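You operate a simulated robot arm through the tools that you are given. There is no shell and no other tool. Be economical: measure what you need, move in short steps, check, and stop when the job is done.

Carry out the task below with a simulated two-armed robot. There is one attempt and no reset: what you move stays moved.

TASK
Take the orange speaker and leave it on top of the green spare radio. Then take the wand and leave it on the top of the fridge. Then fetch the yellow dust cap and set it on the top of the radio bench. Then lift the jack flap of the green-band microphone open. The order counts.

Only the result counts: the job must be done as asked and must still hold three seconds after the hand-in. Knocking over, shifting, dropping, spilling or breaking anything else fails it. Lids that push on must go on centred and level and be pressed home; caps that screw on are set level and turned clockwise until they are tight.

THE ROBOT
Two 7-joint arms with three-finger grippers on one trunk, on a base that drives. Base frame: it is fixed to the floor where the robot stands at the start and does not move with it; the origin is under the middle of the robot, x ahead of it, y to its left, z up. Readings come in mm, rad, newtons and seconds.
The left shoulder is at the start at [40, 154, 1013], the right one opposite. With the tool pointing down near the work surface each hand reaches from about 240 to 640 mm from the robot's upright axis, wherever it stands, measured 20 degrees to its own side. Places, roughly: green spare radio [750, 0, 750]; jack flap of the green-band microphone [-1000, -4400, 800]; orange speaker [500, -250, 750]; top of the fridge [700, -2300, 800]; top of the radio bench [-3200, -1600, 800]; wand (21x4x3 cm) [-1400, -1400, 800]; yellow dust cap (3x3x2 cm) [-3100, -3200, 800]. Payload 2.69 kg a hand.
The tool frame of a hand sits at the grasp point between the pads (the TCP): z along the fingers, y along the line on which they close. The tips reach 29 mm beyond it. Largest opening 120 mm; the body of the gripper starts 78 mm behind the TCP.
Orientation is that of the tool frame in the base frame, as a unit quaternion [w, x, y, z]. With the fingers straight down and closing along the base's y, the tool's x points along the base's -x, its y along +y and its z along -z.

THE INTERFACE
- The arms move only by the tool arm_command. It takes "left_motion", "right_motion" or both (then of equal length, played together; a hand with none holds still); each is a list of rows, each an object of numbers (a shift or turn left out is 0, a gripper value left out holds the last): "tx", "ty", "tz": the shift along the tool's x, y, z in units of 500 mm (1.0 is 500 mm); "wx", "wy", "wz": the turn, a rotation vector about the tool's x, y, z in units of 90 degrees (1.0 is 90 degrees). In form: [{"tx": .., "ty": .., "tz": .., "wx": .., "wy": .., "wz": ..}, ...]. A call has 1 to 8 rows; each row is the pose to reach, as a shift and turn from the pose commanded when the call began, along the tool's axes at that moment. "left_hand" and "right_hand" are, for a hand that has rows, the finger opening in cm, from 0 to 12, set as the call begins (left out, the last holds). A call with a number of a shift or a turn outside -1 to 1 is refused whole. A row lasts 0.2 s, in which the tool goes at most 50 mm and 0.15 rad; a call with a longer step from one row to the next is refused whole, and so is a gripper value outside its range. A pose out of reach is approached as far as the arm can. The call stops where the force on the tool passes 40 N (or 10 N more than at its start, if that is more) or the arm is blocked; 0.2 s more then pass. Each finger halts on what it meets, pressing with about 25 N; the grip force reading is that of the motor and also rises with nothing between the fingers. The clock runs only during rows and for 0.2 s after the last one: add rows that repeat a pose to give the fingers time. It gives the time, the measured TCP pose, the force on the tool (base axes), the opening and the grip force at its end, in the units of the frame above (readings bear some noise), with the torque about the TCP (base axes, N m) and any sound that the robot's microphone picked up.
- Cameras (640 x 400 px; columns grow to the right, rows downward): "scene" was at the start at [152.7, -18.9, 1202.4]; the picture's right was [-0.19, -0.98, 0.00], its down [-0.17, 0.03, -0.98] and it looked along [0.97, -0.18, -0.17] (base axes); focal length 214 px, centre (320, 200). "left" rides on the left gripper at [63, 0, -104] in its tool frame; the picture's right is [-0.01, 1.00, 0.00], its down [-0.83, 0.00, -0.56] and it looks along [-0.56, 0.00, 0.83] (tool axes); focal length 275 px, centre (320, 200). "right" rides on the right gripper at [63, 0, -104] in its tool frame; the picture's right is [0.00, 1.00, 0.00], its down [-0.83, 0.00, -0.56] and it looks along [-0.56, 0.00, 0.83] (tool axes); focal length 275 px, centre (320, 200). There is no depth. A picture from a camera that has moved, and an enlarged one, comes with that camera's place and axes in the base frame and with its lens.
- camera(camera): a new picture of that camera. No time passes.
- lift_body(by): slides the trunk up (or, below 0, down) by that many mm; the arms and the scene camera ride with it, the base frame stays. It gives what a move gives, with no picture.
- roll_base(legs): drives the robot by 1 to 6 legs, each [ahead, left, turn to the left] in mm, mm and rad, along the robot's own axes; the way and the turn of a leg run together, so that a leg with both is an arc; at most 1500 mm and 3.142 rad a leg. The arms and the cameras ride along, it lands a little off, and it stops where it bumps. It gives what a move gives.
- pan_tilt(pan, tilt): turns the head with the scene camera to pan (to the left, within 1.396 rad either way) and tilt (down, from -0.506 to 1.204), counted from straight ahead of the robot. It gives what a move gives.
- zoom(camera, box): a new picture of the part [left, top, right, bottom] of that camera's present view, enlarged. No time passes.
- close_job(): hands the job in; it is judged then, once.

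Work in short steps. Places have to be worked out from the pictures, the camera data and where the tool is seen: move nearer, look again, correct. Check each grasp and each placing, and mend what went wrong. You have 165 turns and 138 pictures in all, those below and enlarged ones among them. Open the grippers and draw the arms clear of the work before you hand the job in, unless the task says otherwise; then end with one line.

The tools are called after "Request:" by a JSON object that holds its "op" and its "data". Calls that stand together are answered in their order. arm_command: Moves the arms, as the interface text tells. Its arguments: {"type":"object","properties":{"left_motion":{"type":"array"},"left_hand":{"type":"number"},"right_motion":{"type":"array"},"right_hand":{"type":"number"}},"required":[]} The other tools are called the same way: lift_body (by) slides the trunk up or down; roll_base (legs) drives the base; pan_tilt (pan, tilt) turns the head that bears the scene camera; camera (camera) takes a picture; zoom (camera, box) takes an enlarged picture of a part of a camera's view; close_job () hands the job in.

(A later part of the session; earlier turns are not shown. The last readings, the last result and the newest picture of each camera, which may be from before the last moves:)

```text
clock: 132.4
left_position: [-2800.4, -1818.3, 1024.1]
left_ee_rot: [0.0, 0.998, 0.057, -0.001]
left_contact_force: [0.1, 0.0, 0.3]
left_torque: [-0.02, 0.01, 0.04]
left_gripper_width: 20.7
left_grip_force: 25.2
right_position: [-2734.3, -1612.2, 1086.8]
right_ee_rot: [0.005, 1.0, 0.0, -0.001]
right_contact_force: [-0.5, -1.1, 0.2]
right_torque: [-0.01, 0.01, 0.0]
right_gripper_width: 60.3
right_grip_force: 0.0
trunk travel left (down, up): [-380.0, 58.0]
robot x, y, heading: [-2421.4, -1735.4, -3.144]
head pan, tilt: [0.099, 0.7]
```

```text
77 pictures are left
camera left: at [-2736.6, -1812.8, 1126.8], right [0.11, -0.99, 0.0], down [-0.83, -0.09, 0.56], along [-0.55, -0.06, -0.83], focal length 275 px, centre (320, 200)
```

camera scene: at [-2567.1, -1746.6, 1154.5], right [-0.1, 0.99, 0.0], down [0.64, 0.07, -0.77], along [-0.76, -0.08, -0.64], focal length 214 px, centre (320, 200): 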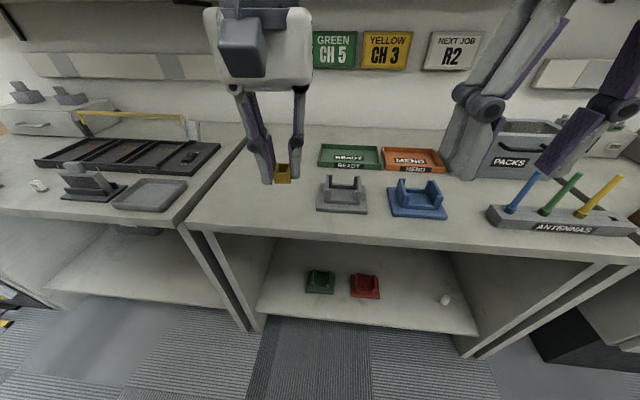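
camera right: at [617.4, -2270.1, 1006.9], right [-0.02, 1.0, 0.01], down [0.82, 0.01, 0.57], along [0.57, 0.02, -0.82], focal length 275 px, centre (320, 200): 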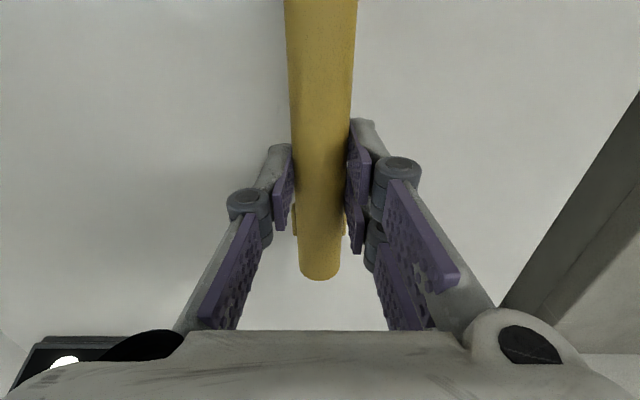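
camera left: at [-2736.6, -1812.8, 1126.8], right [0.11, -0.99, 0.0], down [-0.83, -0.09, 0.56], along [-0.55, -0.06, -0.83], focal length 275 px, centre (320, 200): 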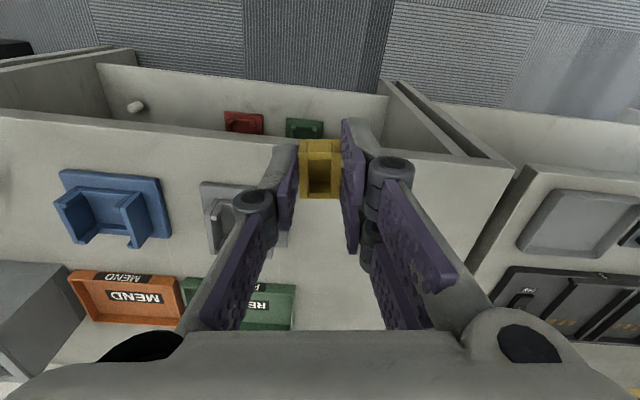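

Bench top ≈798. I bring the cap over free surface at about [-2950,-1870] and lower to just above.

Request:
{"op": "arm_command", "data": {"left_motion": [{"tx": -0.06, "ty": 0.014, "tz": 0.04}, {"tx": -0.12, "ty": 0.028, "tz": 0.09}, {"tx": -0.18, "ty": 0.042, "tz": 0.15}, {"tx": -0.24, "ty": 0.056, "tz": 0.21}, {"tx": -0.31, "ty": 0.07, "tz": 0.27}, {"tx": -0.31, "ty": 0.07, "tz": 0.34}, {"tx": -0.31, "ty": 0.07, "tz": 0.34}], "left_hand": 0.8}}

Request:
{"op": "camera", "data": {"camera": "left"}}

Request:
{"op": "camera", "data": {"camera": "scene"}}

```text
clock: 134.0
left_position: [-2949.4, -1870.2, 852.0]
left_ee_rot: [0.0, 0.998, 0.056, -0.001]
left_contact_force: [-0.8, -0.3, -0.5]
left_torque: [0.01, 0.02, -0.02]
left_gripper_width: 20.9
left_grip_force: 25.1
right_position: [-2733.6, -1611.1, 1086.3]
right_ee_rot: [0.005, 1.0, 0.0, -0.001]
right_contact_force: [0.5, -0.2, 0.2]
right_torque: [0.03, 0.0, 0.02]
right_gripper_width: 60.1
right_grip_force: 0.0
trunk travel left (down, up): [-380.0, 58.0]
robot x, y, heading: [-2424.0, -1735.5, -3.138]
head pan, tilt: [0.099, 0.7]
```

```text
76 pictures are left
camera left: at [-2887.0, -1865.2, 955.1], right [0.11, -0.99, 0.0], down [-0.83, -0.09, 0.56], along [-0.55, -0.06, -0.83], focal length 275 px, centre (320, 200)
```

left: 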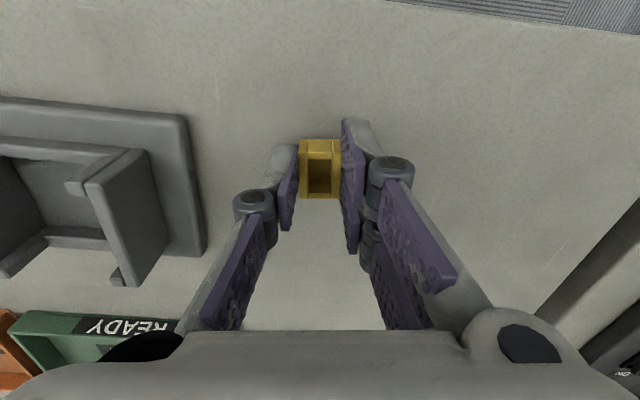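

```text
75 pictures are left
camera scene: at [-2567.0, -1746.7, 1154.5], right [-0.1, 0.99, 0.0], down [0.64, 0.07, -0.76], along [-0.76, -0.08, -0.64], focal length 214 px, centre (320, 200)
```

scene: 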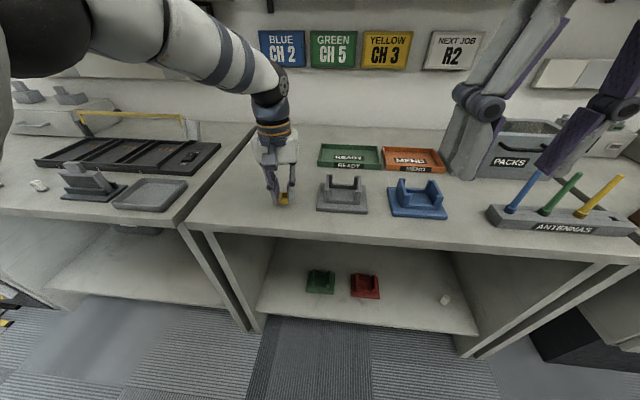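

Clear spot. I lower in 4 mm rows until contact.

Request:
{"op": "arm_command", "data": {"left_motion": [{"tz": 0.01}, {"tz": 0.018}, {"tz": 0.026}, {"tz": 0.032}, {"tz": 0.038}, {"tz": 0.044}, {"tz": 0.05}], "left_hand": 0.8}}

Request:
{"op": "zoom", "data": {"camera": "scene", "box": [240, 150, 340, 220]}}

```text
clock: 135.7
left_position: [-2950.9, -1869.9, 836.0]
left_ee_rot: [-0.001, 0.998, 0.057, -0.008]
left_contact_force: [8.7, -0.2, 26.0]
left_torque: [-0.05, -0.3, 0.01]
left_gripper_width: 20.7
left_grip_force: 25.4
right_position: [-2731.6, -1612.1, 1087.5]
right_ee_rot: [0.005, 1.0, 0.0, -0.003]
right_contact_force: [-0.5, -1.2, 0.3]
right_torque: [0.03, 0.02, -0.02]
right_gripper_width: 60.0
right_grip_force: 0.1
trunk travel left (down, up): [-380.0, 58.0]
robot x, y, heading: [-2423.9, -1734.9, -3.141]
head pan, tilt: [0.099, 0.7]
stopped in row 7 (left hand): the force on the tool passed its limit at 42 N (the readings are from after the stop); the commanded pose is now the measured one
```

```text
5.71 times, centred on (290, 185) of scene
camera zoom: at [-2564.1, -1746.5, 1154.9], right [-0.1, 0.99, 0.0], down [0.64, 0.07, -0.77], along [-0.76, -0.08, -0.64], focal length 1226 px, centre (491, 286)
```

zoom: 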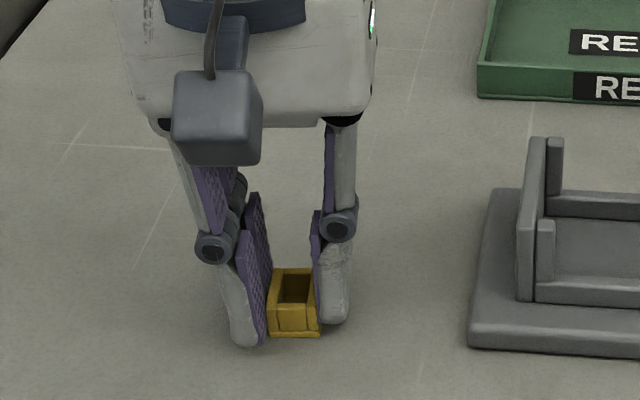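

Contact on the bench; I ease 1.5 mm, release, and lift away.

Request:
{"op": "arm_command", "data": {"left_motion": [{"tz": -0.003}, {"tz": -0.003}, {"tz": -0.003}], "left_hand": 5}}

Request:
{"op": "arm_command", "data": {"left_motion": [{"tz": -0.04}, {"tz": -0.12}, {"tz": -0.2}, {"tz": -0.28, "tx": 0.05}, {"tz": -0.36, "tx": 0.1}, {"tz": -0.42, "tx": 0.17}, {"tz": -0.46, "tx": 0.25}], "left_hand": 6}}

Request:
{"op": "zoom", "data": {"camera": "scene", "box": [200, 130, 360, 250]}}

```text
clock: 136.5
left_position: [-2950.5, -1870.0, 835.6]
left_ee_rot: [0.0, 0.998, 0.057, -0.005]
left_contact_force: [0.4, 0.2, 0.8]
left_torque: [-0.01, 0.03, -0.01]
left_gripper_width: 50.0
left_grip_force: 0.1
right_position: [-2733.7, -1611.7, 1086.2]
right_ee_rot: [0.005, 1.0, 0.001, -0.001]
right_contact_force: [-0.1, -0.4, 0.1]
right_torque: [0.02, 0.02, 0.01]
right_gripper_width: 59.8
right_grip_force: 0.1
trunk travel left (down, up): [-380.0, 58.0]
robot x, y, heading: [-2420.0, -1737.2, -3.133]
head pan, tilt: [0.099, 0.7]
```

```text
clock: 138.1
left_position: [-2824.5, -1854.2, 1065.7]
left_ee_rot: [0.0, 0.998, 0.057, -0.007]
left_contact_force: [-0.1, 0.8, 0.9]
left_torque: [-0.01, 0.03, 0.03]
left_gripper_width: 59.9
left_grip_force: 0.0
right_position: [-2733.9, -1612.9, 1086.6]
right_ee_rot: [0.005, 1.0, 0.0, -0.001]
right_contact_force: [0.4, -0.3, 0.9]
right_torque: [-0.02, -0.02, -0.03]
right_gripper_width: 59.8
right_grip_force: 0.0
trunk travel left (down, up): [-380.0, 58.0]
robot x, y, heading: [-2424.1, -1735.4, -3.142]
head pan, tilt: [0.099, 0.7]
```

```text
3.33 times, centred on (280, 190) of scene
camera zoom: at [-2566.5, -1746.7, 1154.5], right [-0.1, 0.99, 0.0], down [0.64, 0.07, -0.77], along [-0.76, -0.08, -0.64], focal length 715 px, centre (453, 233)
```

zoom: 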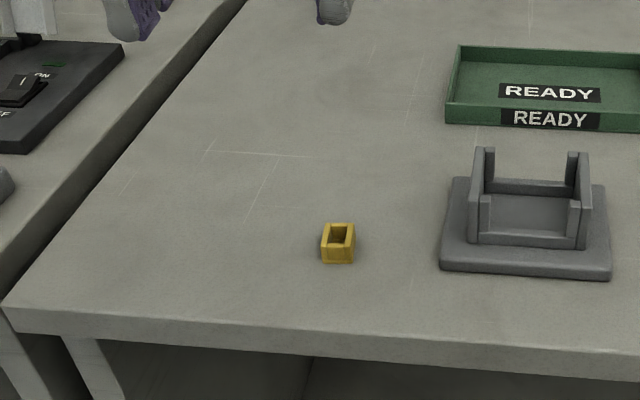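

The cap stands upright on the radio bench. Now I back off, turn to face -y and drive toward the microphone area.

Request:
{"op": "roll_base", "data": {"legs": [[-300, 0, 0], [0, 0, 1.57], [1000, 0, 0]]}}

Request:
{"op": "pan_tilt", "data": {"pan": 0.4, "tilt": 0.3}}

Request:
{"op": "camera", "data": {"camera": "scene"}}

```text
clock: 148.7
left_position: [-2067.1, -3134.9, 1065.5]
left_ee_rot: [0.003, 0.687, 0.726, -0.005]
left_contact_force: [0.1, 0.5, -0.5]
left_torque: [0.02, -0.04, -0.01]
left_gripper_width: 59.9
left_grip_force: 0.1
right_position: [-2302.7, -3029.3, 1086.2]
right_ee_rot: [0.004, 0.728, 0.685, 0.002]
right_contact_force: [-0.3, -0.9, 0.3]
right_torque: [-0.01, 0.0, -0.03]
right_gripper_width: 59.8
right_grip_force: 0.1
trunk travel left (down, up): [-380.0, 58.0]
robot x, y, heading: [-2160.7, -2721.9, -1.625]
head pan, tilt: [0.099, 0.7]
```

```text
clock: 149.5
left_position: [-2067.7, -3135.0, 1063.9]
left_ee_rot: [0.003, 0.687, 0.727, -0.006]
left_contact_force: [-1.2, 0.1, 0.0]
left_torque: [0.01, -0.01, 0.01]
left_gripper_width: 60.0
left_grip_force: 0.1
right_position: [-2302.5, -3029.8, 1085.8]
right_ee_rot: [0.004, 0.728, 0.686, 0.003]
right_contact_force: [1.0, 0.0, -0.2]
right_torque: [-0.02, 0.02, -0.02]
right_gripper_width: 60.3
right_grip_force: 0.1
trunk travel left (down, up): [-380.0, 58.0]
robot x, y, heading: [-2160.4, -2723.7, -1.625]
head pan, tilt: [0.4, 0.3]
```

```text
72 pictures are left
camera scene: at [-2132.7, -2875.6, 1190.5], right [-0.94, -0.34, 0.0], down [-0.1, 0.28, -0.96], along [0.32, -0.9, -0.3], focal length 214 px, centre (320, 200)
```

scene: 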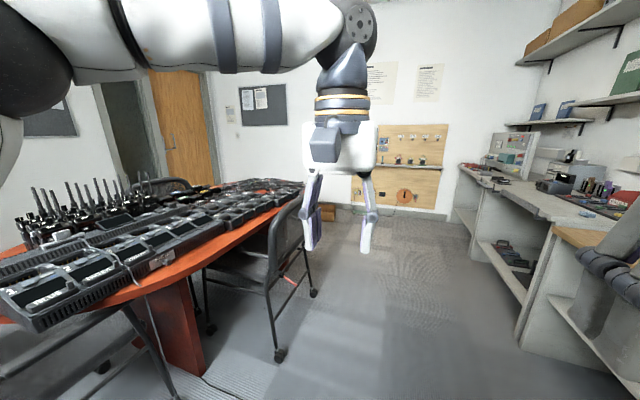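

Request:
{"op": "zoom", "data": {"camera": "scene", "box": [340, 110, 480, 220]}}

Request:
{"op": "zoom", "data": {"camera": "scene", "box": [0, 150, 320, 340]}}

```text
3.64 times, centred on (410, 165) of scene
camera zoom: at [-2132.7, -2875.6, 1190.5], right [-0.94, -0.34, 0.0], down [-0.1, 0.28, -0.96], along [0.32, -0.9, -0.3], focal length 780 px, centre (-7, 327)
```

zoom: 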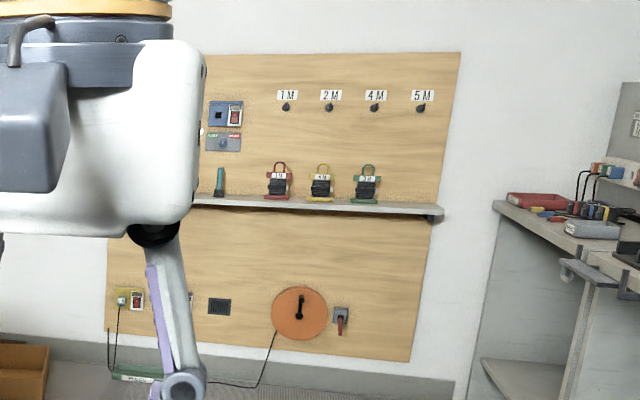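

```text
2.00 times, centred on (160, 245) of scene
camera zoom: at [-2132.7, -2875.6, 1190.5], right [-0.94, -0.34, 0.0], down [-0.1, 0.28, -0.96], along [0.32, -0.9, -0.3], focal length 429 px, centre (640, 110)
```

zoom: 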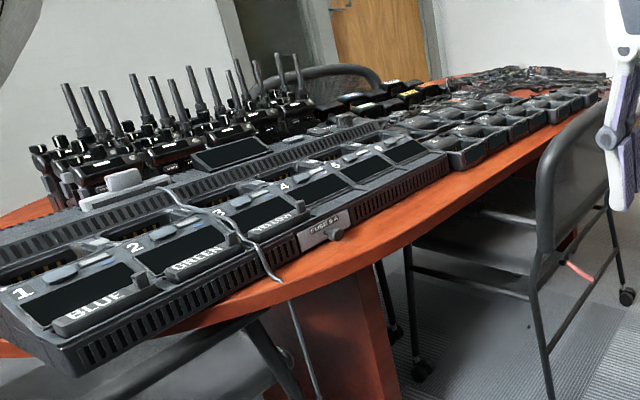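

The table with chargers, radios and cords extends along my left; the microphones likely are at its far end. I drive ahead past the chairs and turn to face the table.

Request:
{"op": "roll_base", "data": {"legs": [[0, 0, 0.05], [1500, 0, 0], [200, 0, 0], [0, 0, 1.57]]}}

Request:
{"op": "pan_tilt", "data": {"pan": 0.0, "tilt": 0.3}}

Request:
{"op": "camera", "data": {"camera": "scene"}}

```text
clock: 162.6
left_position: [-1777.0, -4365.9, 1065.2]
left_ee_rot: [0.005, -0.052, 0.999, -0.001]
left_contact_force: [0.1, -0.5, -0.2]
left_torque: [0.01, 0.0, 0.03]
left_gripper_width: 59.9
left_grip_force: 0.2
right_position: [-1869.8, -4606.5, 1086.9]
right_ee_rot: [0.001, 0.005, 1.0, 0.005]
right_contact_force: [0.3, 0.4, 0.0]
right_torque: [0.03, 0.0, 0.0]
right_gripper_width: 59.8
right_grip_force: 0.0
trunk travel left (down, up): [-380.0, 58.0]
robot x, y, heading: [-2181.5, -4478.6, -0.01]
head pan, tilt: [0.4, 0.3]
```

```text
clock: 163.5
left_position: [-1776.7, -4365.0, 1063.9]
left_ee_rot: [0.006, -0.052, 0.999, -0.001]
left_contact_force: [-0.2, 0.1, 0.3]
left_torque: [0.02, -0.03, -0.02]
left_gripper_width: 60.1
left_grip_force: 0.0
right_position: [-1870.6, -4604.6, 1086.2]
right_ee_rot: [0.002, 0.005, 1.0, 0.004]
right_contact_force: [0.8, -0.7, 0.2]
right_torque: [0.0, 0.01, 0.01]
right_gripper_width: 59.8
right_grip_force: 0.1
trunk travel left (down, up): [-380.0, 58.0]
robot x, y, heading: [-2180.4, -4478.5, -0.008]
head pan, tilt: [0.0, 0.3]
```

```text
69 pictures are left
camera scene: at [-2026.4, -4481.4, 1190.6], right [-0.01, -1.0, 0.0], down [-0.3, 0.0, -0.96], along [0.96, -0.01, -0.3], focal length 214 px, centre (320, 200)
```

scene: 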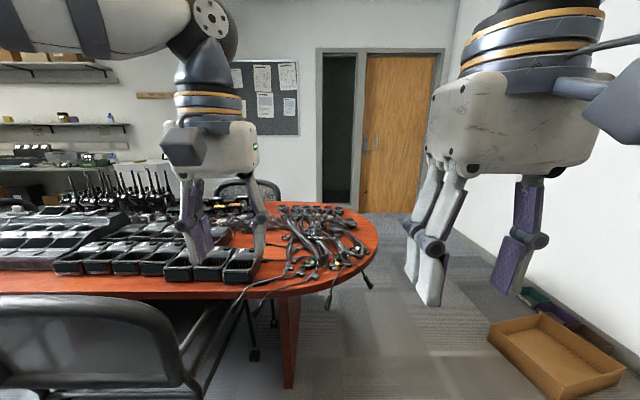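

Request:
{"op": "zoom", "data": {"camera": "scene", "box": [220, 170, 400, 310]}}

Request:
{"op": "pan_tilt", "data": {"pan": -0.7, "tilt": 0.3}}

Request:
{"op": "camera", "data": {"camera": "scene"}}

```text
2.86 times, centred on (310, 240) of scene
camera zoom: at [-2026.4, -4481.4, 1190.6], right [-0.01, -1.0, 0.0], down [-0.3, 0.0, -0.96], along [0.96, -0.01, -0.3], focal length 613 px, centre (349, 86)
```

zoom: 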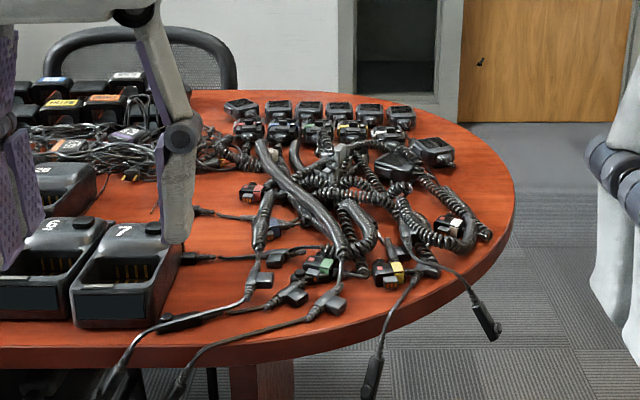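

```text
clock: 164.6
left_position: [-1776.4, -4365.9, 1065.9]
left_ee_rot: [0.005, -0.052, 0.999, -0.002]
left_contact_force: [0.5, 0.5, -0.8]
left_torque: [0.01, -0.01, 0.03]
left_gripper_width: 60.1
left_grip_force: 0.2
right_position: [-1870.3, -4604.9, 1086.8]
right_ee_rot: [0.0, 0.005, 1.0, 0.004]
right_contact_force: [1.3, 0.2, -0.2]
right_torque: [0.01, 0.01, -0.03]
right_gripper_width: 60.4
right_grip_force: 0.0
trunk travel left (down, up): [-380.0, 58.0]
robot x, y, heading: [-2179.5, -4477.6, -0.005]
head pan, tilt: [-0.7, 0.3]
```

```text
67 pictures are left
camera scene: at [-2048.7, -4541.4, 1190.6], right [-0.65, -0.76, 0.0], down [-0.23, 0.19, -0.96], along [0.73, -0.62, -0.3], focal length 214 px, centre (320, 200)
```

scene: 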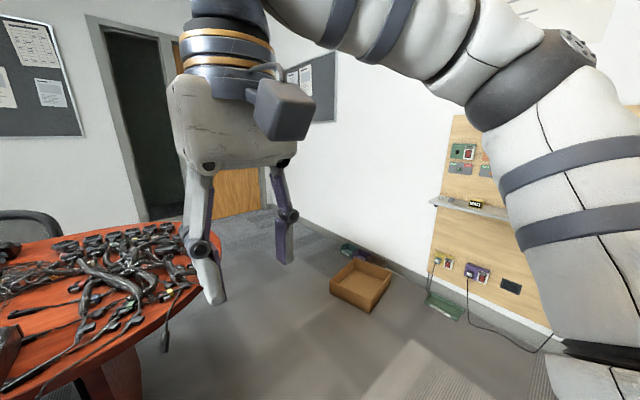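

The band-coloured microphones are at the table's end; the row near [-1040,-4480] fits. I'll approach from the table's end: strafe right, drive ahead, then face +y.

Request:
{"op": "roll_base", "data": {"legs": [[0, -540, 0], [1130, 0, 0], [0, 0, 1.57]]}}

Request:
{"op": "pan_tilt", "data": {"pan": 0.0, "tilt": 0.7}}

Request:
{"op": "camera", "data": {"camera": "scene"}}

```text
clock: 178.3
left_position: [-1184.6, -4606.7, 1065.8]
left_ee_rot: [-0.005, 0.747, -0.665, -0.003]
left_contact_force: [-0.3, 1.0, 0.0]
left_torque: [0.01, -0.01, -0.03]
left_gripper_width: 60.0
left_grip_force: 0.1
right_position: [-944.0, -4696.5, 1086.4]
right_ee_rot: [0.002, 0.708, -0.706, -0.004]
right_contact_force: [0.3, 0.1, 0.3]
right_torque: [-0.02, 0.03, 0.02]
right_gripper_width: 60.0
right_grip_force: 0.0
trunk travel left (down, up): [-380.0, 58.0]
robot x, y, heading: [-1067.6, -5009.6, 1.575]
head pan, tilt: [-0.7, 0.3]
```

```text
clock: 179.4
left_position: [-1185.4, -4606.5, 1065.4]
left_ee_rot: [-0.004, 0.747, -0.665, -0.003]
left_contact_force: [-0.3, -0.1, 0.4]
left_torque: [-0.01, 0.05, -0.02]
left_gripper_width: 59.9
left_grip_force: 0.0
right_position: [-943.2, -4698.1, 1085.3]
right_ee_rot: [0.002, 0.708, -0.706, -0.003]
right_contact_force: [-0.1, -0.8, 0.3]
right_torque: [0.01, -0.02, 0.03]
right_gripper_width: 59.9
right_grip_force: 0.1
trunk travel left (down, up): [-380.0, 58.0]
robot x, y, heading: [-1069.0, -5011.8, 1.577]
head pan, tilt: [0.0, 0.7]
```

```text
66 pictures are left
camera scene: at [-1067.9, -4866.0, 1154.5], right [1.0, 0.0, 0.0], down [0.0, -0.64, -0.77], along [0.0, 0.77, -0.64], focal length 214 px, centre (320, 200)
```

scene: 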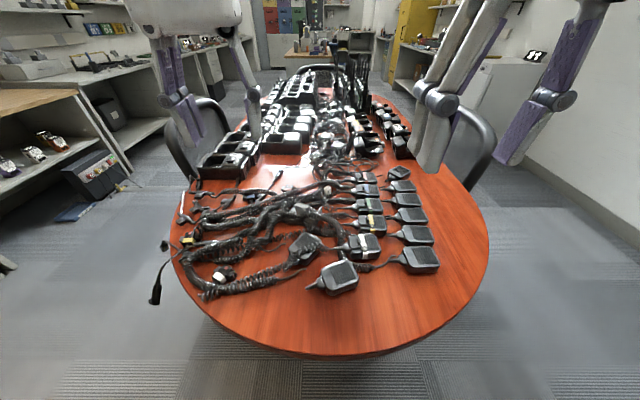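

Request:
{"op": "zoom", "data": {"camera": "scene", "box": [280, 160, 460, 300]}}

Request:
{"op": "zoom", "data": {"camera": "scene", "box": [170, 170, 320, 310]}}

```text
2.86 times, centred on (370, 230) of scene
camera zoom: at [-1067.9, -4866.0, 1154.5], right [1.0, 0.0, 0.0], down [0.0, -0.64, -0.77], along [0.0, 0.77, -0.64], focal length 613 px, centre (177, 114)
```

zoom: 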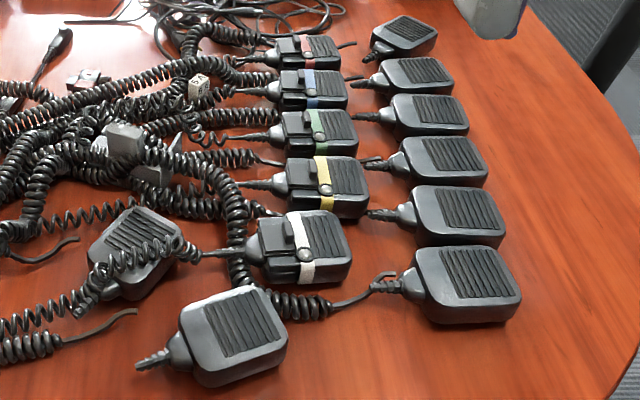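

```text
2.86 times, centred on (245, 240) of scene
camera zoom: at [-1067.9, -4866.0, 1154.5], right [1.0, 0.0, 0.0], down [0.0, -0.64, -0.77], along [0.0, 0.77, -0.64], focal length 613 px, centre (534, 86)
```

zoom: 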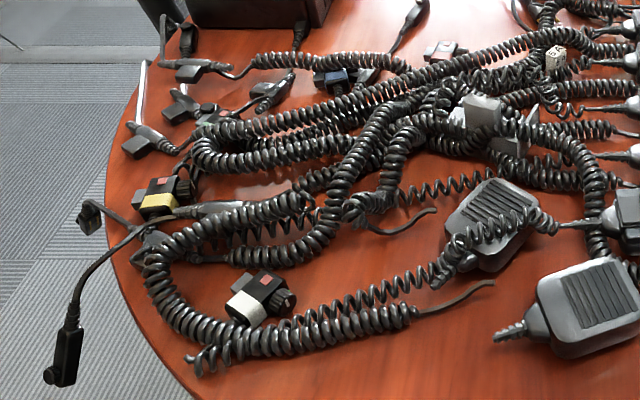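

The green-band microphone is the third in the row, around [-941,-4450,785]. I bring the right wrist camera closer to see its flap.

Request:
{"op": "arm_command", "data": {"right_motion": [{"tx": -0.07, "tz": 0.03}, {"tx": -0.14, "tz": 0.07}, {"tx": -0.21, "tz": 0.11}, {"tx": -0.28, "tz": 0.16}, {"tx": -0.34, "tz": 0.21}, {"tx": -0.38, "tz": 0.26}], "right_hand": 6}}

Request:
{"op": "camera", "data": {"camera": "right"}}

Request:
{"op": "zoom", "data": {"camera": "right", "box": [240, 80, 400, 220]}}

```text
clock: 180.8
left_position: [-1185.3, -4605.7, 1064.5]
left_ee_rot: [-0.005, 0.747, -0.665, -0.003]
left_contact_force: [-0.8, -0.2, -0.5]
left_torque: [-0.01, -0.03, 0.02]
left_gripper_width: 59.9
left_grip_force: 0.1
right_position: [-945.4, -4506.0, 957.3]
right_ee_rot: [0.003, 0.708, -0.706, -0.004]
right_contact_force: [0.4, -0.7, 0.5]
right_torque: [-0.01, -0.02, -0.05]
right_gripper_width: 60.1
right_grip_force: 0.1
trunk travel left (down, up): [-380.0, 58.0]
robot x, y, heading: [-1067.4, -5007.1, 1.577]
head pan, tilt: [0.0, 0.7]
```

```text
63 pictures are left
camera right: at [-946.0, -4569.5, 1060.6], right [-1.0, -0.01, 0.01], down [0.0, 0.83, 0.56], along [-0.01, 0.56, -0.83], focal length 275 px, centre (320, 200)
```

right: 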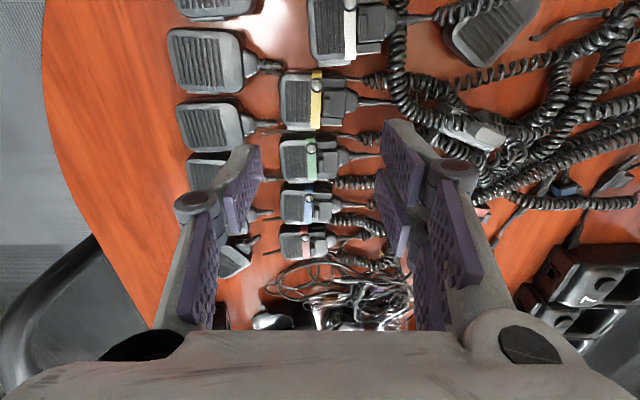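

```text
2.86 times, centred on (320, 150) of right
camera zoom: at [-946.0, -4569.5, 1060.6], right [-1.0, -0.01, 0.01], down [0.0, 0.83, 0.56], along [-0.01, 0.56, -0.83], focal length 786 px, centre (320, 343)
```

zoom: 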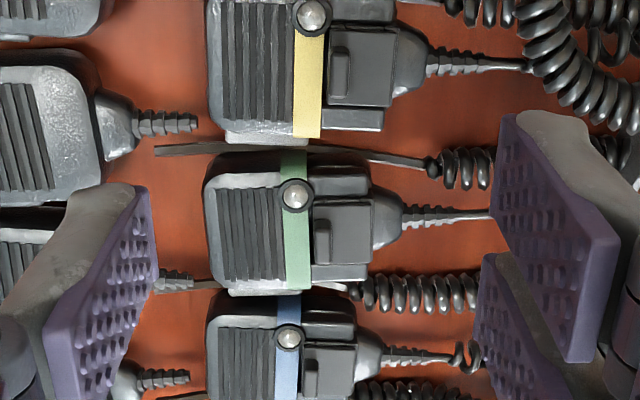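

The flap is the small plate beside the green band with a raised fin at its band-side edge; the hinge is presumably on the cable side. I move nearer for detail.

Request:
{"op": "arm_command", "data": {"right_motion": [{"tx": -0.05, "ty": 0.004, "tz": 0.04}, {"tx": -0.1, "ty": 0.008, "tz": 0.08}, {"tx": -0.12, "ty": 0.01, "tz": 0.134}, {"tx": -0.12, "ty": 0.01, "tz": 0.134}], "right_hand": 6}}

Request:
{"op": "zoom", "data": {"camera": "right", "box": [250, 70, 410, 210]}}

Request:
{"op": "zoom", "data": {"camera": "scene", "box": [340, 170, 400, 220]}}

```text
clock: 181.8
left_position: [-1186.4, -4607.6, 1065.4]
left_ee_rot: [-0.005, 0.747, -0.665, -0.003]
left_contact_force: [-0.3, 0.5, 0.6]
left_torque: [0.01, -0.02, 0.01]
left_gripper_width: 60.2
left_grip_force: 0.1
right_position: [-951.5, -4447.9, 889.0]
right_ee_rot: [0.003, 0.708, -0.706, -0.004]
right_contact_force: [-0.1, 0.5, -0.4]
right_torque: [0.03, -0.01, 0.06]
right_gripper_width: 59.9
right_grip_force: 0.1
trunk travel left (down, up): [-380.0, 58.0]
robot x, y, heading: [-1065.7, -5009.2, 1.575]
head pan, tilt: [0.0, 0.7]
```

```text
2.86 times, centred on (330, 140) of right
camera zoom: at [-951.8, -4511.2, 992.7], right [-1.0, -0.01, 0.01], down [0.0, 0.83, 0.56], along [-0.01, 0.56, -0.83], focal length 786 px, centre (291, 371)
```

zoom: 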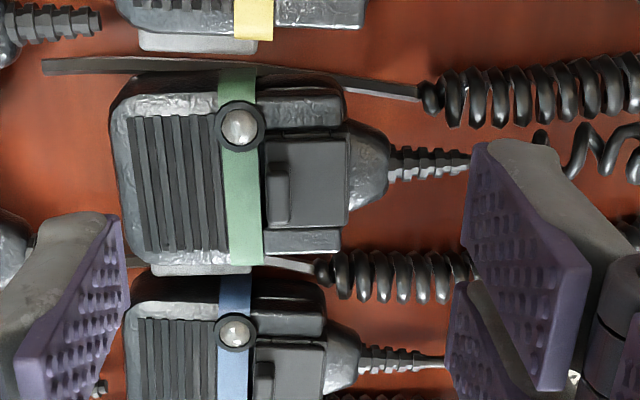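

```text
8.00 times, centred on (370, 195) of scene
camera zoom: at [-1067.9, -4866.2, 1154.5], right [1.0, 0.0, 0.0], down [0.0, -0.64, -0.77], along [0.0, 0.77, -0.64], focal length 1716 px, centre (-80, 240)
```

zoom: 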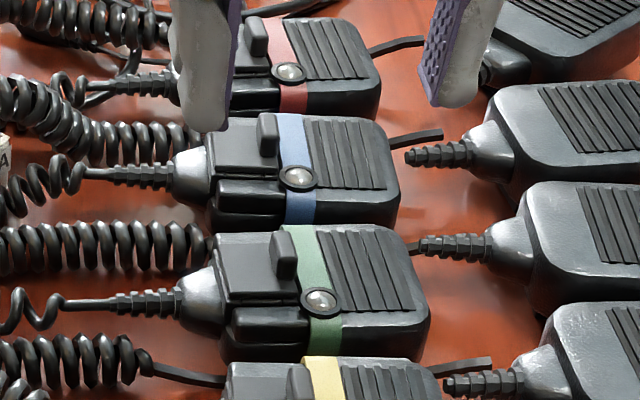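

The fin (≈14 mm along y, 5 mm thick) tops at about [-950,-4433,793], with the hinge near x≈-967. I'll grip the fin's ends with the hand yawed 90° (camera on the +x side) and swing about the hinge. First the yaw, in the air.

Request:
{"op": "arm_command", "data": {"right_motion": [{"tx": -0.008, "wz": -0.09}, {"tx": -0.016, "wz": -0.18}, {"tx": -0.024, "wz": -0.27}, {"tx": -0.028, "wz": -0.36}, {"tx": -0.028, "wz": -0.45}, {"tx": -0.028, "wz": -0.54}, {"tx": -0.028, "wz": -0.63}, {"tx": -0.028, "wz": -0.72}], "right_hand": 4}}

Request:
{"op": "arm_command", "data": {"right_motion": [{"wz": -0.09}, {"wz": -0.18}, {"wz": -0.28}, {"wz": -0.28}], "right_hand": 4}}

Request:
{"op": "camera", "data": {"camera": "right"}}

Request:
{"op": "camera", "data": {"camera": "scene"}}

```text
clock: 183.6
left_position: [-1185.9, -4606.7, 1064.7]
left_ee_rot: [-0.004, 0.746, -0.666, -0.002]
left_contact_force: [0.0, -1.1, 0.0]
left_torque: [0.01, -0.01, 0.0]
left_gripper_width: 59.9
left_grip_force: 0.1
right_position: [-950.6, -4433.8, 889.9]
right_ee_rot: [0.0, 0.977, -0.215, -0.005]
right_contact_force: [-0.1, 0.8, 0.3]
right_torque: [-0.01, -0.01, 0.0]
right_gripper_width: 39.9
right_grip_force: 0.1
trunk travel left (down, up): [-380.0, 58.0]
robot x, y, heading: [-1066.2, -5010.2, 1.576]
head pan, tilt: [0.0, 0.7]
```

```text
refused: row 3 steps farther than a row can; nothing moved
```

```text
59 pictures are left
camera right: at [-894.2, -4460.3, 993.4], right [-0.42, -0.91, 0.0], down [-0.75, 0.35, 0.56], along [-0.51, 0.23, -0.83], focal length 275 px, centre (320, 200)
```

right: 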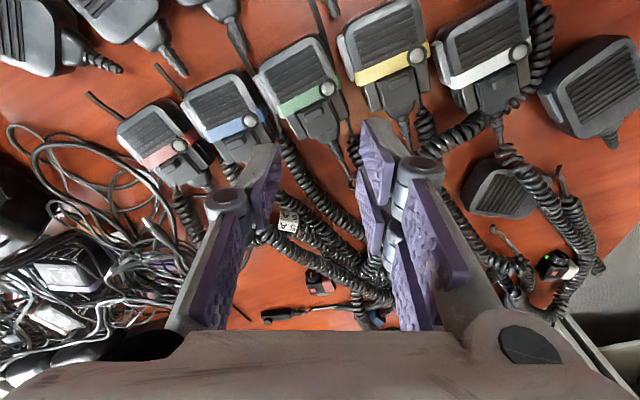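

```text
58 pictures are left
camera scene: at [-1067.9, -4866.0, 1154.5], right [1.0, 0.0, 0.0], down [0.0, -0.64, -0.76], along [0.0, 0.76, -0.64], focal length 214 px, centre (320, 200)
```

scene: 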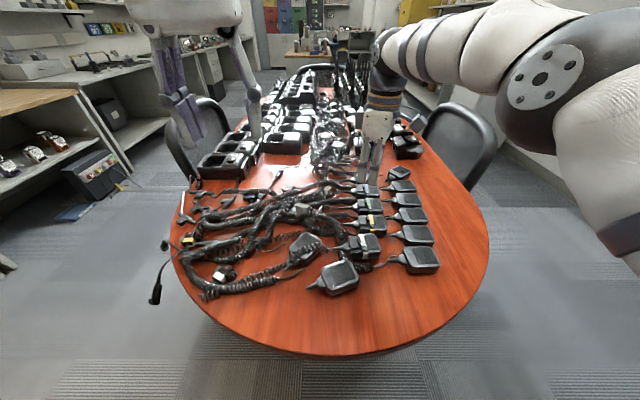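

Rest of the yaw in legal steps.

Request:
{"op": "arm_command", "data": {"right_motion": [{"wz": -0.09}, {"wz": -0.18}, {"wz": -0.27}, {"wz": -0.275}], "right_hand": 4}}

Request:
{"op": "camera", "data": {"camera": "right"}}

Request:
{"op": "zoom", "data": {"camera": "right", "box": [260, 50, 400, 190]}}

```text
clock: 184.6
left_position: [-1185.8, -4606.1, 1065.7]
left_ee_rot: [-0.005, 0.746, -0.665, -0.003]
left_contact_force: [0.1, -0.1, -0.3]
left_torque: [0.01, -0.01, 0.04]
left_gripper_width: 60.0
left_grip_force: 0.0
right_position: [-952.0, -4433.4, 889.6]
right_ee_rot: [-0.002, 1.0, -0.003, -0.004]
right_contact_force: [-0.1, 0.5, 0.5]
right_torque: [0.03, 0.03, 0.03]
right_gripper_width: 39.8
right_grip_force: 0.0
trunk travel left (down, up): [-380.0, 58.0]
robot x, y, heading: [-1068.5, -5009.3, 1.572]
head pan, tilt: [0.0, 0.7]
```

```text
57 pictures are left
camera right: at [-888.8, -4433.4, 993.3], right [0.0, -1.0, 0.0], down [-0.83, 0.0, 0.56], along [-0.56, 0.0, -0.83], focal length 275 px, centre (320, 200)
```

right: 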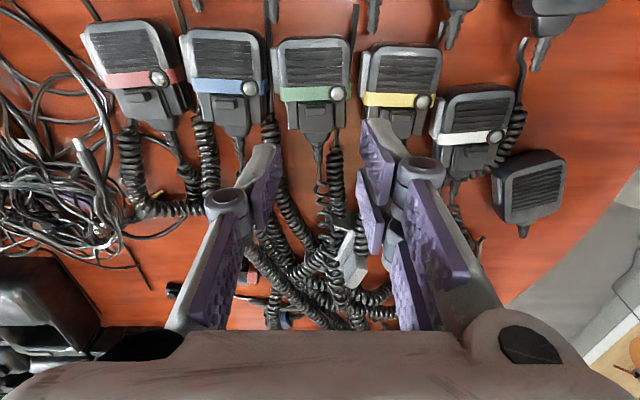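

```text
2.86 times, centred on (330, 120) of right
camera zoom: at [-888.8, -4433.4, 993.3], right [0.0, -1.0, 0.0], down [-0.83, 0.0, 0.56], along [-0.56, 0.0, -0.83], focal length 786 px, centre (291, 429)
```

zoom: 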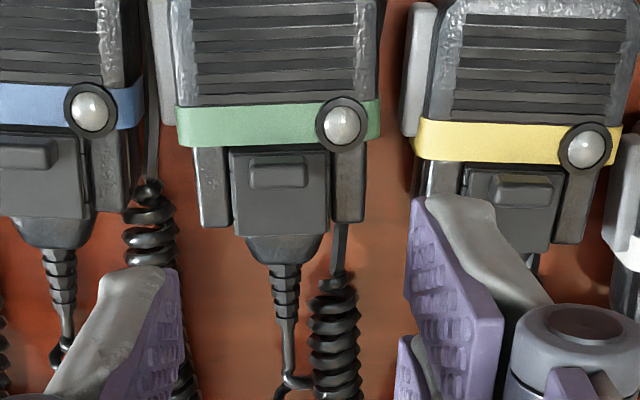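

Clear view now: fin centre ≈[-948,-4431], plate edge/hinge x≈-966, knob clear on the +x side. I lower with a 3 cm opening to just above the fin.

Request:
{"op": "arm_command", "data": {"right_motion": [{"tx": -0.006, "ty": -0.005, "tz": 0.04}, {"tx": -0.006, "ty": -0.005, "tz": 0.08}, {"tx": -0.006, "ty": -0.005, "tz": 0.115}, {"tx": -0.006, "ty": -0.005, "tz": 0.115}], "right_hand": 3}}

Request:
{"op": "camera", "data": {"camera": "right"}}

Request:
{"op": "zoom", "data": {"camera": "scene", "box": [335, 160, 415, 220]}}

```text
clock: 185.6
left_position: [-1186.4, -4607.6, 1065.8]
left_ee_rot: [-0.006, 0.747, -0.665, -0.003]
left_contact_force: [0.4, 0.1, 0.5]
left_torque: [0.0, 0.04, -0.01]
left_gripper_width: 59.7
left_grip_force: 0.0
right_position: [-954.9, -4430.2, 832.3]
right_ee_rot: [-0.001, 1.0, -0.004, -0.005]
right_contact_force: [-0.2, 0.9, -0.5]
right_torque: [0.03, 0.0, 0.02]
right_gripper_width: 30.0
right_grip_force: 0.0
trunk travel left (down, up): [-380.0, 58.0]
robot x, y, heading: [-1064.0, -5012.1, 1.576]
head pan, tilt: [0.0, 0.7]
```

```text
55 pictures are left
camera right: at [-892.7, -4431.0, 935.4], right [0.0, -1.0, 0.0], down [-0.83, 0.0, 0.56], along [-0.56, 0.0, -0.83], focal length 275 px, centre (320, 200)
```

right: 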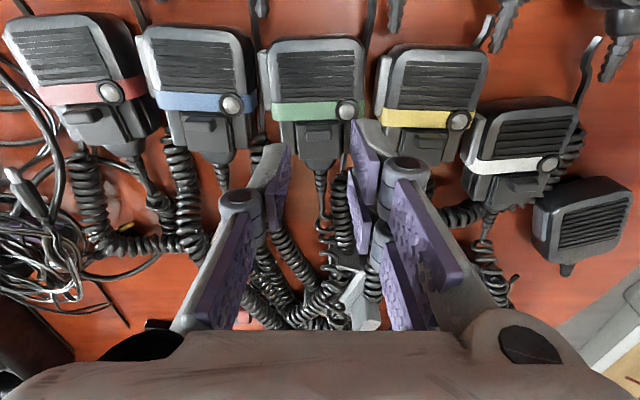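

```text
6.67 times, centred on (375, 190) of scene
camera zoom: at [-1068.0, -4866.1, 1154.5], right [1.0, 0.0, 0.0], down [0.0, -0.64, -0.77], along [0.0, 0.77, -0.64], focal length 1430 px, centre (-47, 267)
```

zoom: 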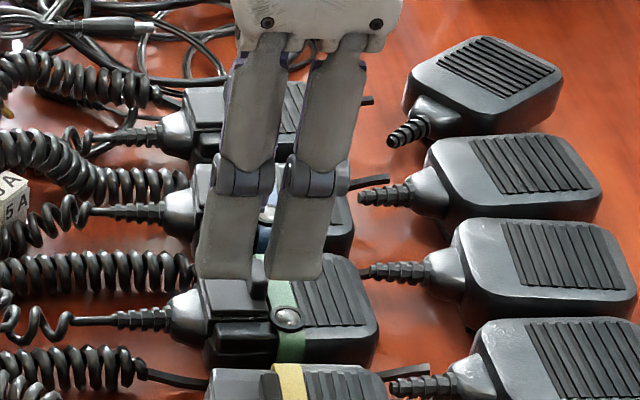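

Request:
{"op": "zoom", "data": {"camera": "right", "box": [260, 90, 380, 190]}}

Request:
{"op": "zoom", "data": {"camera": "scene", "box": [352, 186, 392, 216]}}

```text
4.00 times, centred on (320, 140) of right
camera zoom: at [-892.7, -4431.0, 935.4], right [0.0, -1.0, 0.0], down [-0.83, 0.0, 0.56], along [-0.56, 0.0, -0.83], focal length 1101 px, centre (320, 440)
```

zoom: 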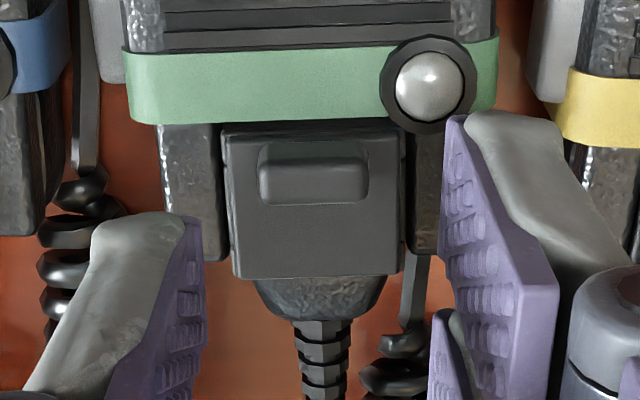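

```text
13.33 times, centred on (372, 201) of scene
camera zoom: at [-1068.0, -4866.1, 1154.5], right [1.0, 0.0, 0.0], down [0.0, -0.64, -0.77], along [0.0, 0.77, -0.64], focal length 2860 px, centre (-373, 187)
```

zoom: 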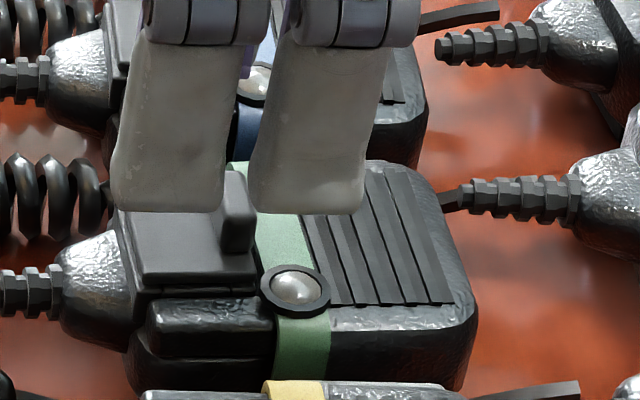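

Refined: fin x≈-946, y≈-4430, z 776–791; knob top ≈777. I lower so tips are at ≈781, with a 2.4 cm opening, then close on the fin's ends.

Request:
{"op": "arm_command", "data": {"right_motion": [{"tx": 0.006, "tz": 0.015}, {"tx": 0.006, "tz": 0.03}, {"tx": 0.006, "tz": 0.043}, {"tx": 0.006, "tz": 0.043}], "right_hand": 2.6}}

Request:
{"op": "arm_command", "data": {"right_motion": [{}, {}], "right_hand": 0.8}}

Request:
{"op": "zoom", "data": {"camera": "right", "box": [240, 70, 400, 230]}}

Request:
{"op": "zoom", "data": {"camera": "scene", "box": [345, 180, 401, 222]}}

```text
clock: 186.6
left_position: [-1186.9, -4607.1, 1064.6]
left_ee_rot: [-0.005, 0.747, -0.665, -0.003]
left_contact_force: [1.4, 0.0, -0.6]
left_torque: [0.03, -0.03, -0.01]
left_gripper_width: 60.1
left_grip_force: 0.1
right_position: [-953.0, -4430.2, 809.8]
right_ee_rot: [-0.001, 1.0, -0.003, -0.004]
right_contact_force: [0.5, -0.3, -0.6]
right_torque: [0.02, 0.0, -0.02]
right_gripper_width: 25.7
right_grip_force: 0.0
trunk travel left (down, up): [-380.0, 58.0]
robot x, y, heading: [-1068.7, -5010.1, 1.572]
head pan, tilt: [0.0, 0.7]
```

```text
clock: 187.2
left_position: [-1186.4, -4607.0, 1065.9]
left_ee_rot: [-0.004, 0.747, -0.665, -0.003]
left_contact_force: [0.3, 0.4, -0.6]
left_torque: [0.03, 0.01, -0.02]
left_gripper_width: 60.1
left_grip_force: 0.1
right_position: [-953.7, -4431.6, 810.2]
right_ee_rot: [-0.001, 1.0, -0.003, -0.005]
right_contact_force: [-0.2, 0.3, 0.3]
right_torque: [0.01, 0.01, 0.01]
right_gripper_width: 15.3
right_grip_force: 24.5
trunk travel left (down, up): [-380.0, 58.0]
robot x, y, heading: [-1062.4, -5011.0, 1.578]
head pan, tilt: [0.0, 0.7]
```

```text
2.50 times, centred on (320, 150) of right
camera zoom: at [-889.7, -4430.9, 913.5], right [0.0, -1.0, 0.0], down [-0.83, 0.0, 0.56], along [-0.56, 0.0, -0.83], focal length 688 px, centre (320, 325)
```

zoom: 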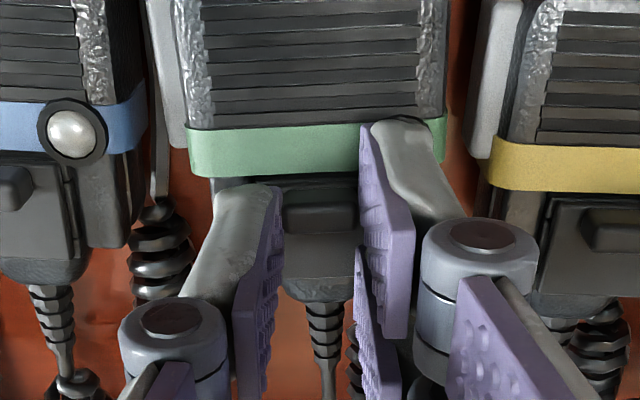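

```text
9.52 times, centred on (373, 201) of scene
camera zoom: at [-1068.0, -4865.9, 1154.4], right [1.0, 0.0, 0.0], down [0.0, -0.64, -0.76], along [0.0, 0.76, -0.64], focal length 2043 px, centre (-185, 190)
```

zoom: 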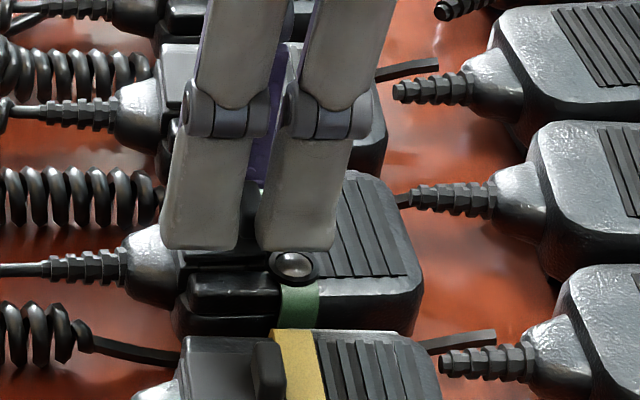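

Fin gripped (15.3 mm). I swing the tool about the hinge [-965.5, 774] through 24° and check.

Request:
{"op": "arm_command", "data": {"right_motion": [{"tx": -0.0103, "tz": -0.0026, "wy": 0.0889}, {"tx": -0.0208, "tz": -0.0038, "wy": 0.1778}, {"tx": -0.0314, "tz": -0.0035, "wy": 0.2667}, {"tx": -0.0314, "tz": -0.0035, "wy": 0.2667}], "right_hand": 0.8}}

Request:
{"op": "zoom", "data": {"camera": "scene", "box": [335, 170, 415, 230]}}

Request:
{"op": "camera", "data": {"camera": "right"}}

```text
clock: 188.2
left_position: [-1185.4, -4607.4, 1065.9]
left_ee_rot: [-0.006, 0.747, -0.665, -0.003]
left_contact_force: [0.2, -0.3, -0.5]
left_torque: [-0.02, -0.03, -0.01]
left_gripper_width: 59.9
left_grip_force: 0.1
right_position: [-961.8, -4445.4, 813.3]
right_ee_rot: [-0.002, 0.979, -0.004, 0.205]
right_contact_force: [-0.8, -0.3, 12.0]
right_torque: [-0.01, 0.09, -0.02]
right_gripper_width: 15.2
right_grip_force: 25.0
right hand out of reach, approached as far as the arm can: row 2, 3, 4
trunk travel left (down, up): [-380.0, 58.0]
robot x, y, heading: [-1066.6, -5011.2, 1.577]
head pan, tilt: [0.0, 0.7]
```

```text
6.67 times, centred on (375, 200) of scene
camera zoom: at [-1068.2, -4867.0, 1154.8], right [1.0, 0.0, 0.0], down [0.0, -0.64, -0.77], along [0.0, 0.77, -0.64], focal length 1430 px, centre (-47, 200)
```

zoom: 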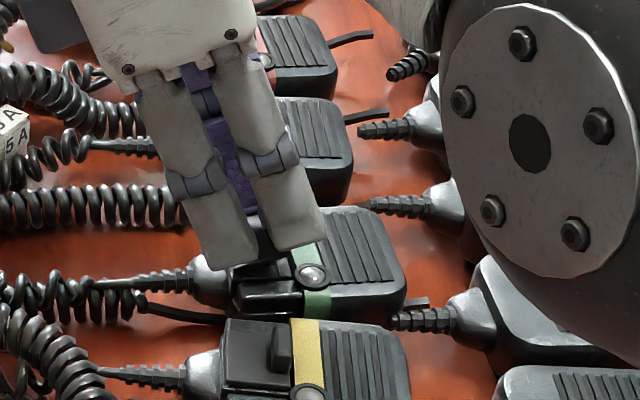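

```text
48 pictures are left
camera right: at [-946.4, -4445.6, 934.4], right [0.0, -1.0, 0.0], down [-0.98, 0.0, 0.18], along [-0.18, 0.0, -0.98], focal length 275 px, centre (320, 200)
```

right: 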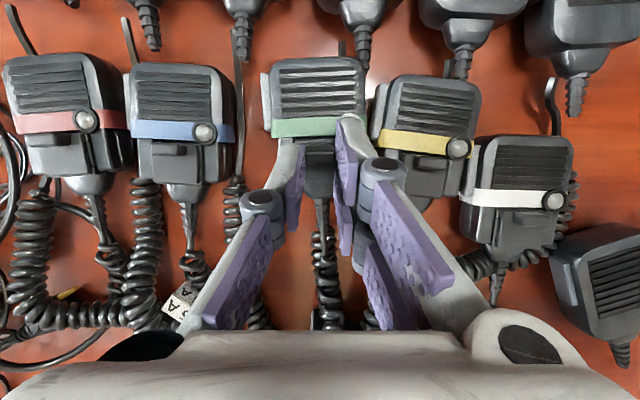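

The tilt ran out of reach and the hand slid 14 mm toward me, dragging the gripped mic. I swing back upright first, then see where the y reading lands to restore the mic's place.

Request:
{"op": "arm_command", "data": {"right_motion": [{"tx": 0.004, "tz": 0.004, "wy": -0.0889}, {"tx": 0.008, "tz": 0.008, "wy": -0.1778}, {"tx": 0.012, "tz": 0.012, "wy": -0.2667}, {"tx": 0.012, "tz": 0.012, "wy": -0.2667}], "right_hand": 0.8}}

Request:
{"op": "camera", "data": {"camera": "right"}}

```text
clock: 189.2
left_position: [-1185.8, -4606.9, 1064.9]
left_ee_rot: [-0.004, 0.746, -0.666, -0.003]
left_contact_force: [-0.6, 0.8, -0.7]
left_torque: [0.05, -0.01, -0.03]
left_gripper_width: 59.8
left_grip_force: 0.1
right_position: [-951.5, -4445.9, 809.1]
right_ee_rot: [-0.002, 1.0, -0.004, -0.005]
right_contact_force: [5.5, 2.0, 12.8]
right_torque: [-0.07, -0.59, -0.01]
right_gripper_width: 15.2
right_grip_force: 24.8
trunk travel left (down, up): [-380.0, 58.0]
robot x, y, heading: [-1068.1, -5011.4, 1.577]
head pan, tilt: [0.0, 0.7]
```

```text
47 pictures are left
camera right: at [-888.8, -4445.9, 913.2], right [0.0, -1.0, 0.0], down [-0.83, 0.0, 0.56], along [-0.56, 0.0, -0.83], focal length 275 px, centre (320, 200)
```

right: 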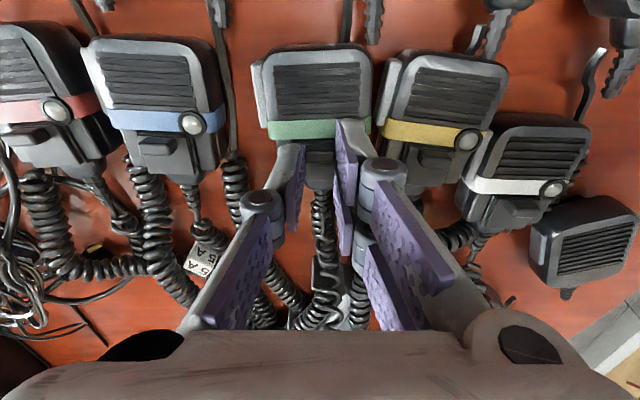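

The commanded pose follows the measured one, so I drag the mic back +14.5 mm in y (and −2 in x) to its original place.

Request:
{"op": "arm_command", "data": {"right_motion": [{"tx": -0.002, "ty": -0.008, "tz": -0.002}, {"tx": -0.004, "ty": -0.016, "tz": -0.002}, {"tx": -0.004, "ty": -0.024, "tz": -0.002}, {"tx": -0.004, "ty": -0.029, "tz": -0.002}, {"tx": -0.004, "ty": -0.029, "tz": -0.002}], "right_hand": 0.8}}

Request:
{"op": "camera", "data": {"camera": "right"}}

```text
clock: 190.4
left_position: [-1186.3, -4606.4, 1065.2]
left_ee_rot: [-0.005, 0.747, -0.665, -0.002]
left_contact_force: [-0.3, -0.5, 0.3]
left_torque: [-0.01, 0.02, 0.0]
left_gripper_width: 59.9
left_grip_force: 0.1
right_position: [-956.3, -4429.9, 808.5]
right_ee_rot: [-0.002, 1.0, -0.003, -0.005]
right_contact_force: [-0.8, -1.2, 2.0]
right_torque: [-0.04, 0.08, 0.0]
right_gripper_width: 15.4
right_grip_force: 25.3
trunk travel left (down, up): [-380.0, 58.0]
robot x, y, heading: [-1070.0, -5009.3, 1.576]
head pan, tilt: [0.0, 0.7]
```

```text
46 pictures are left
camera right: at [-893.4, -4430.3, 913.4], right [0.0, -1.0, 0.0], down [-0.83, 0.0, 0.56], along [-0.56, 0.0, -0.83], focal length 275 px, centre (320, 200)
```

right: 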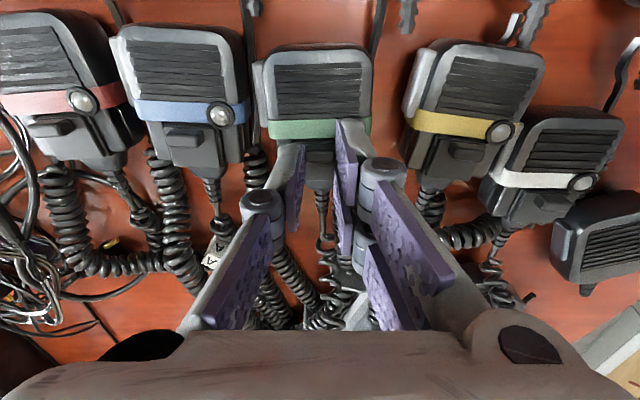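

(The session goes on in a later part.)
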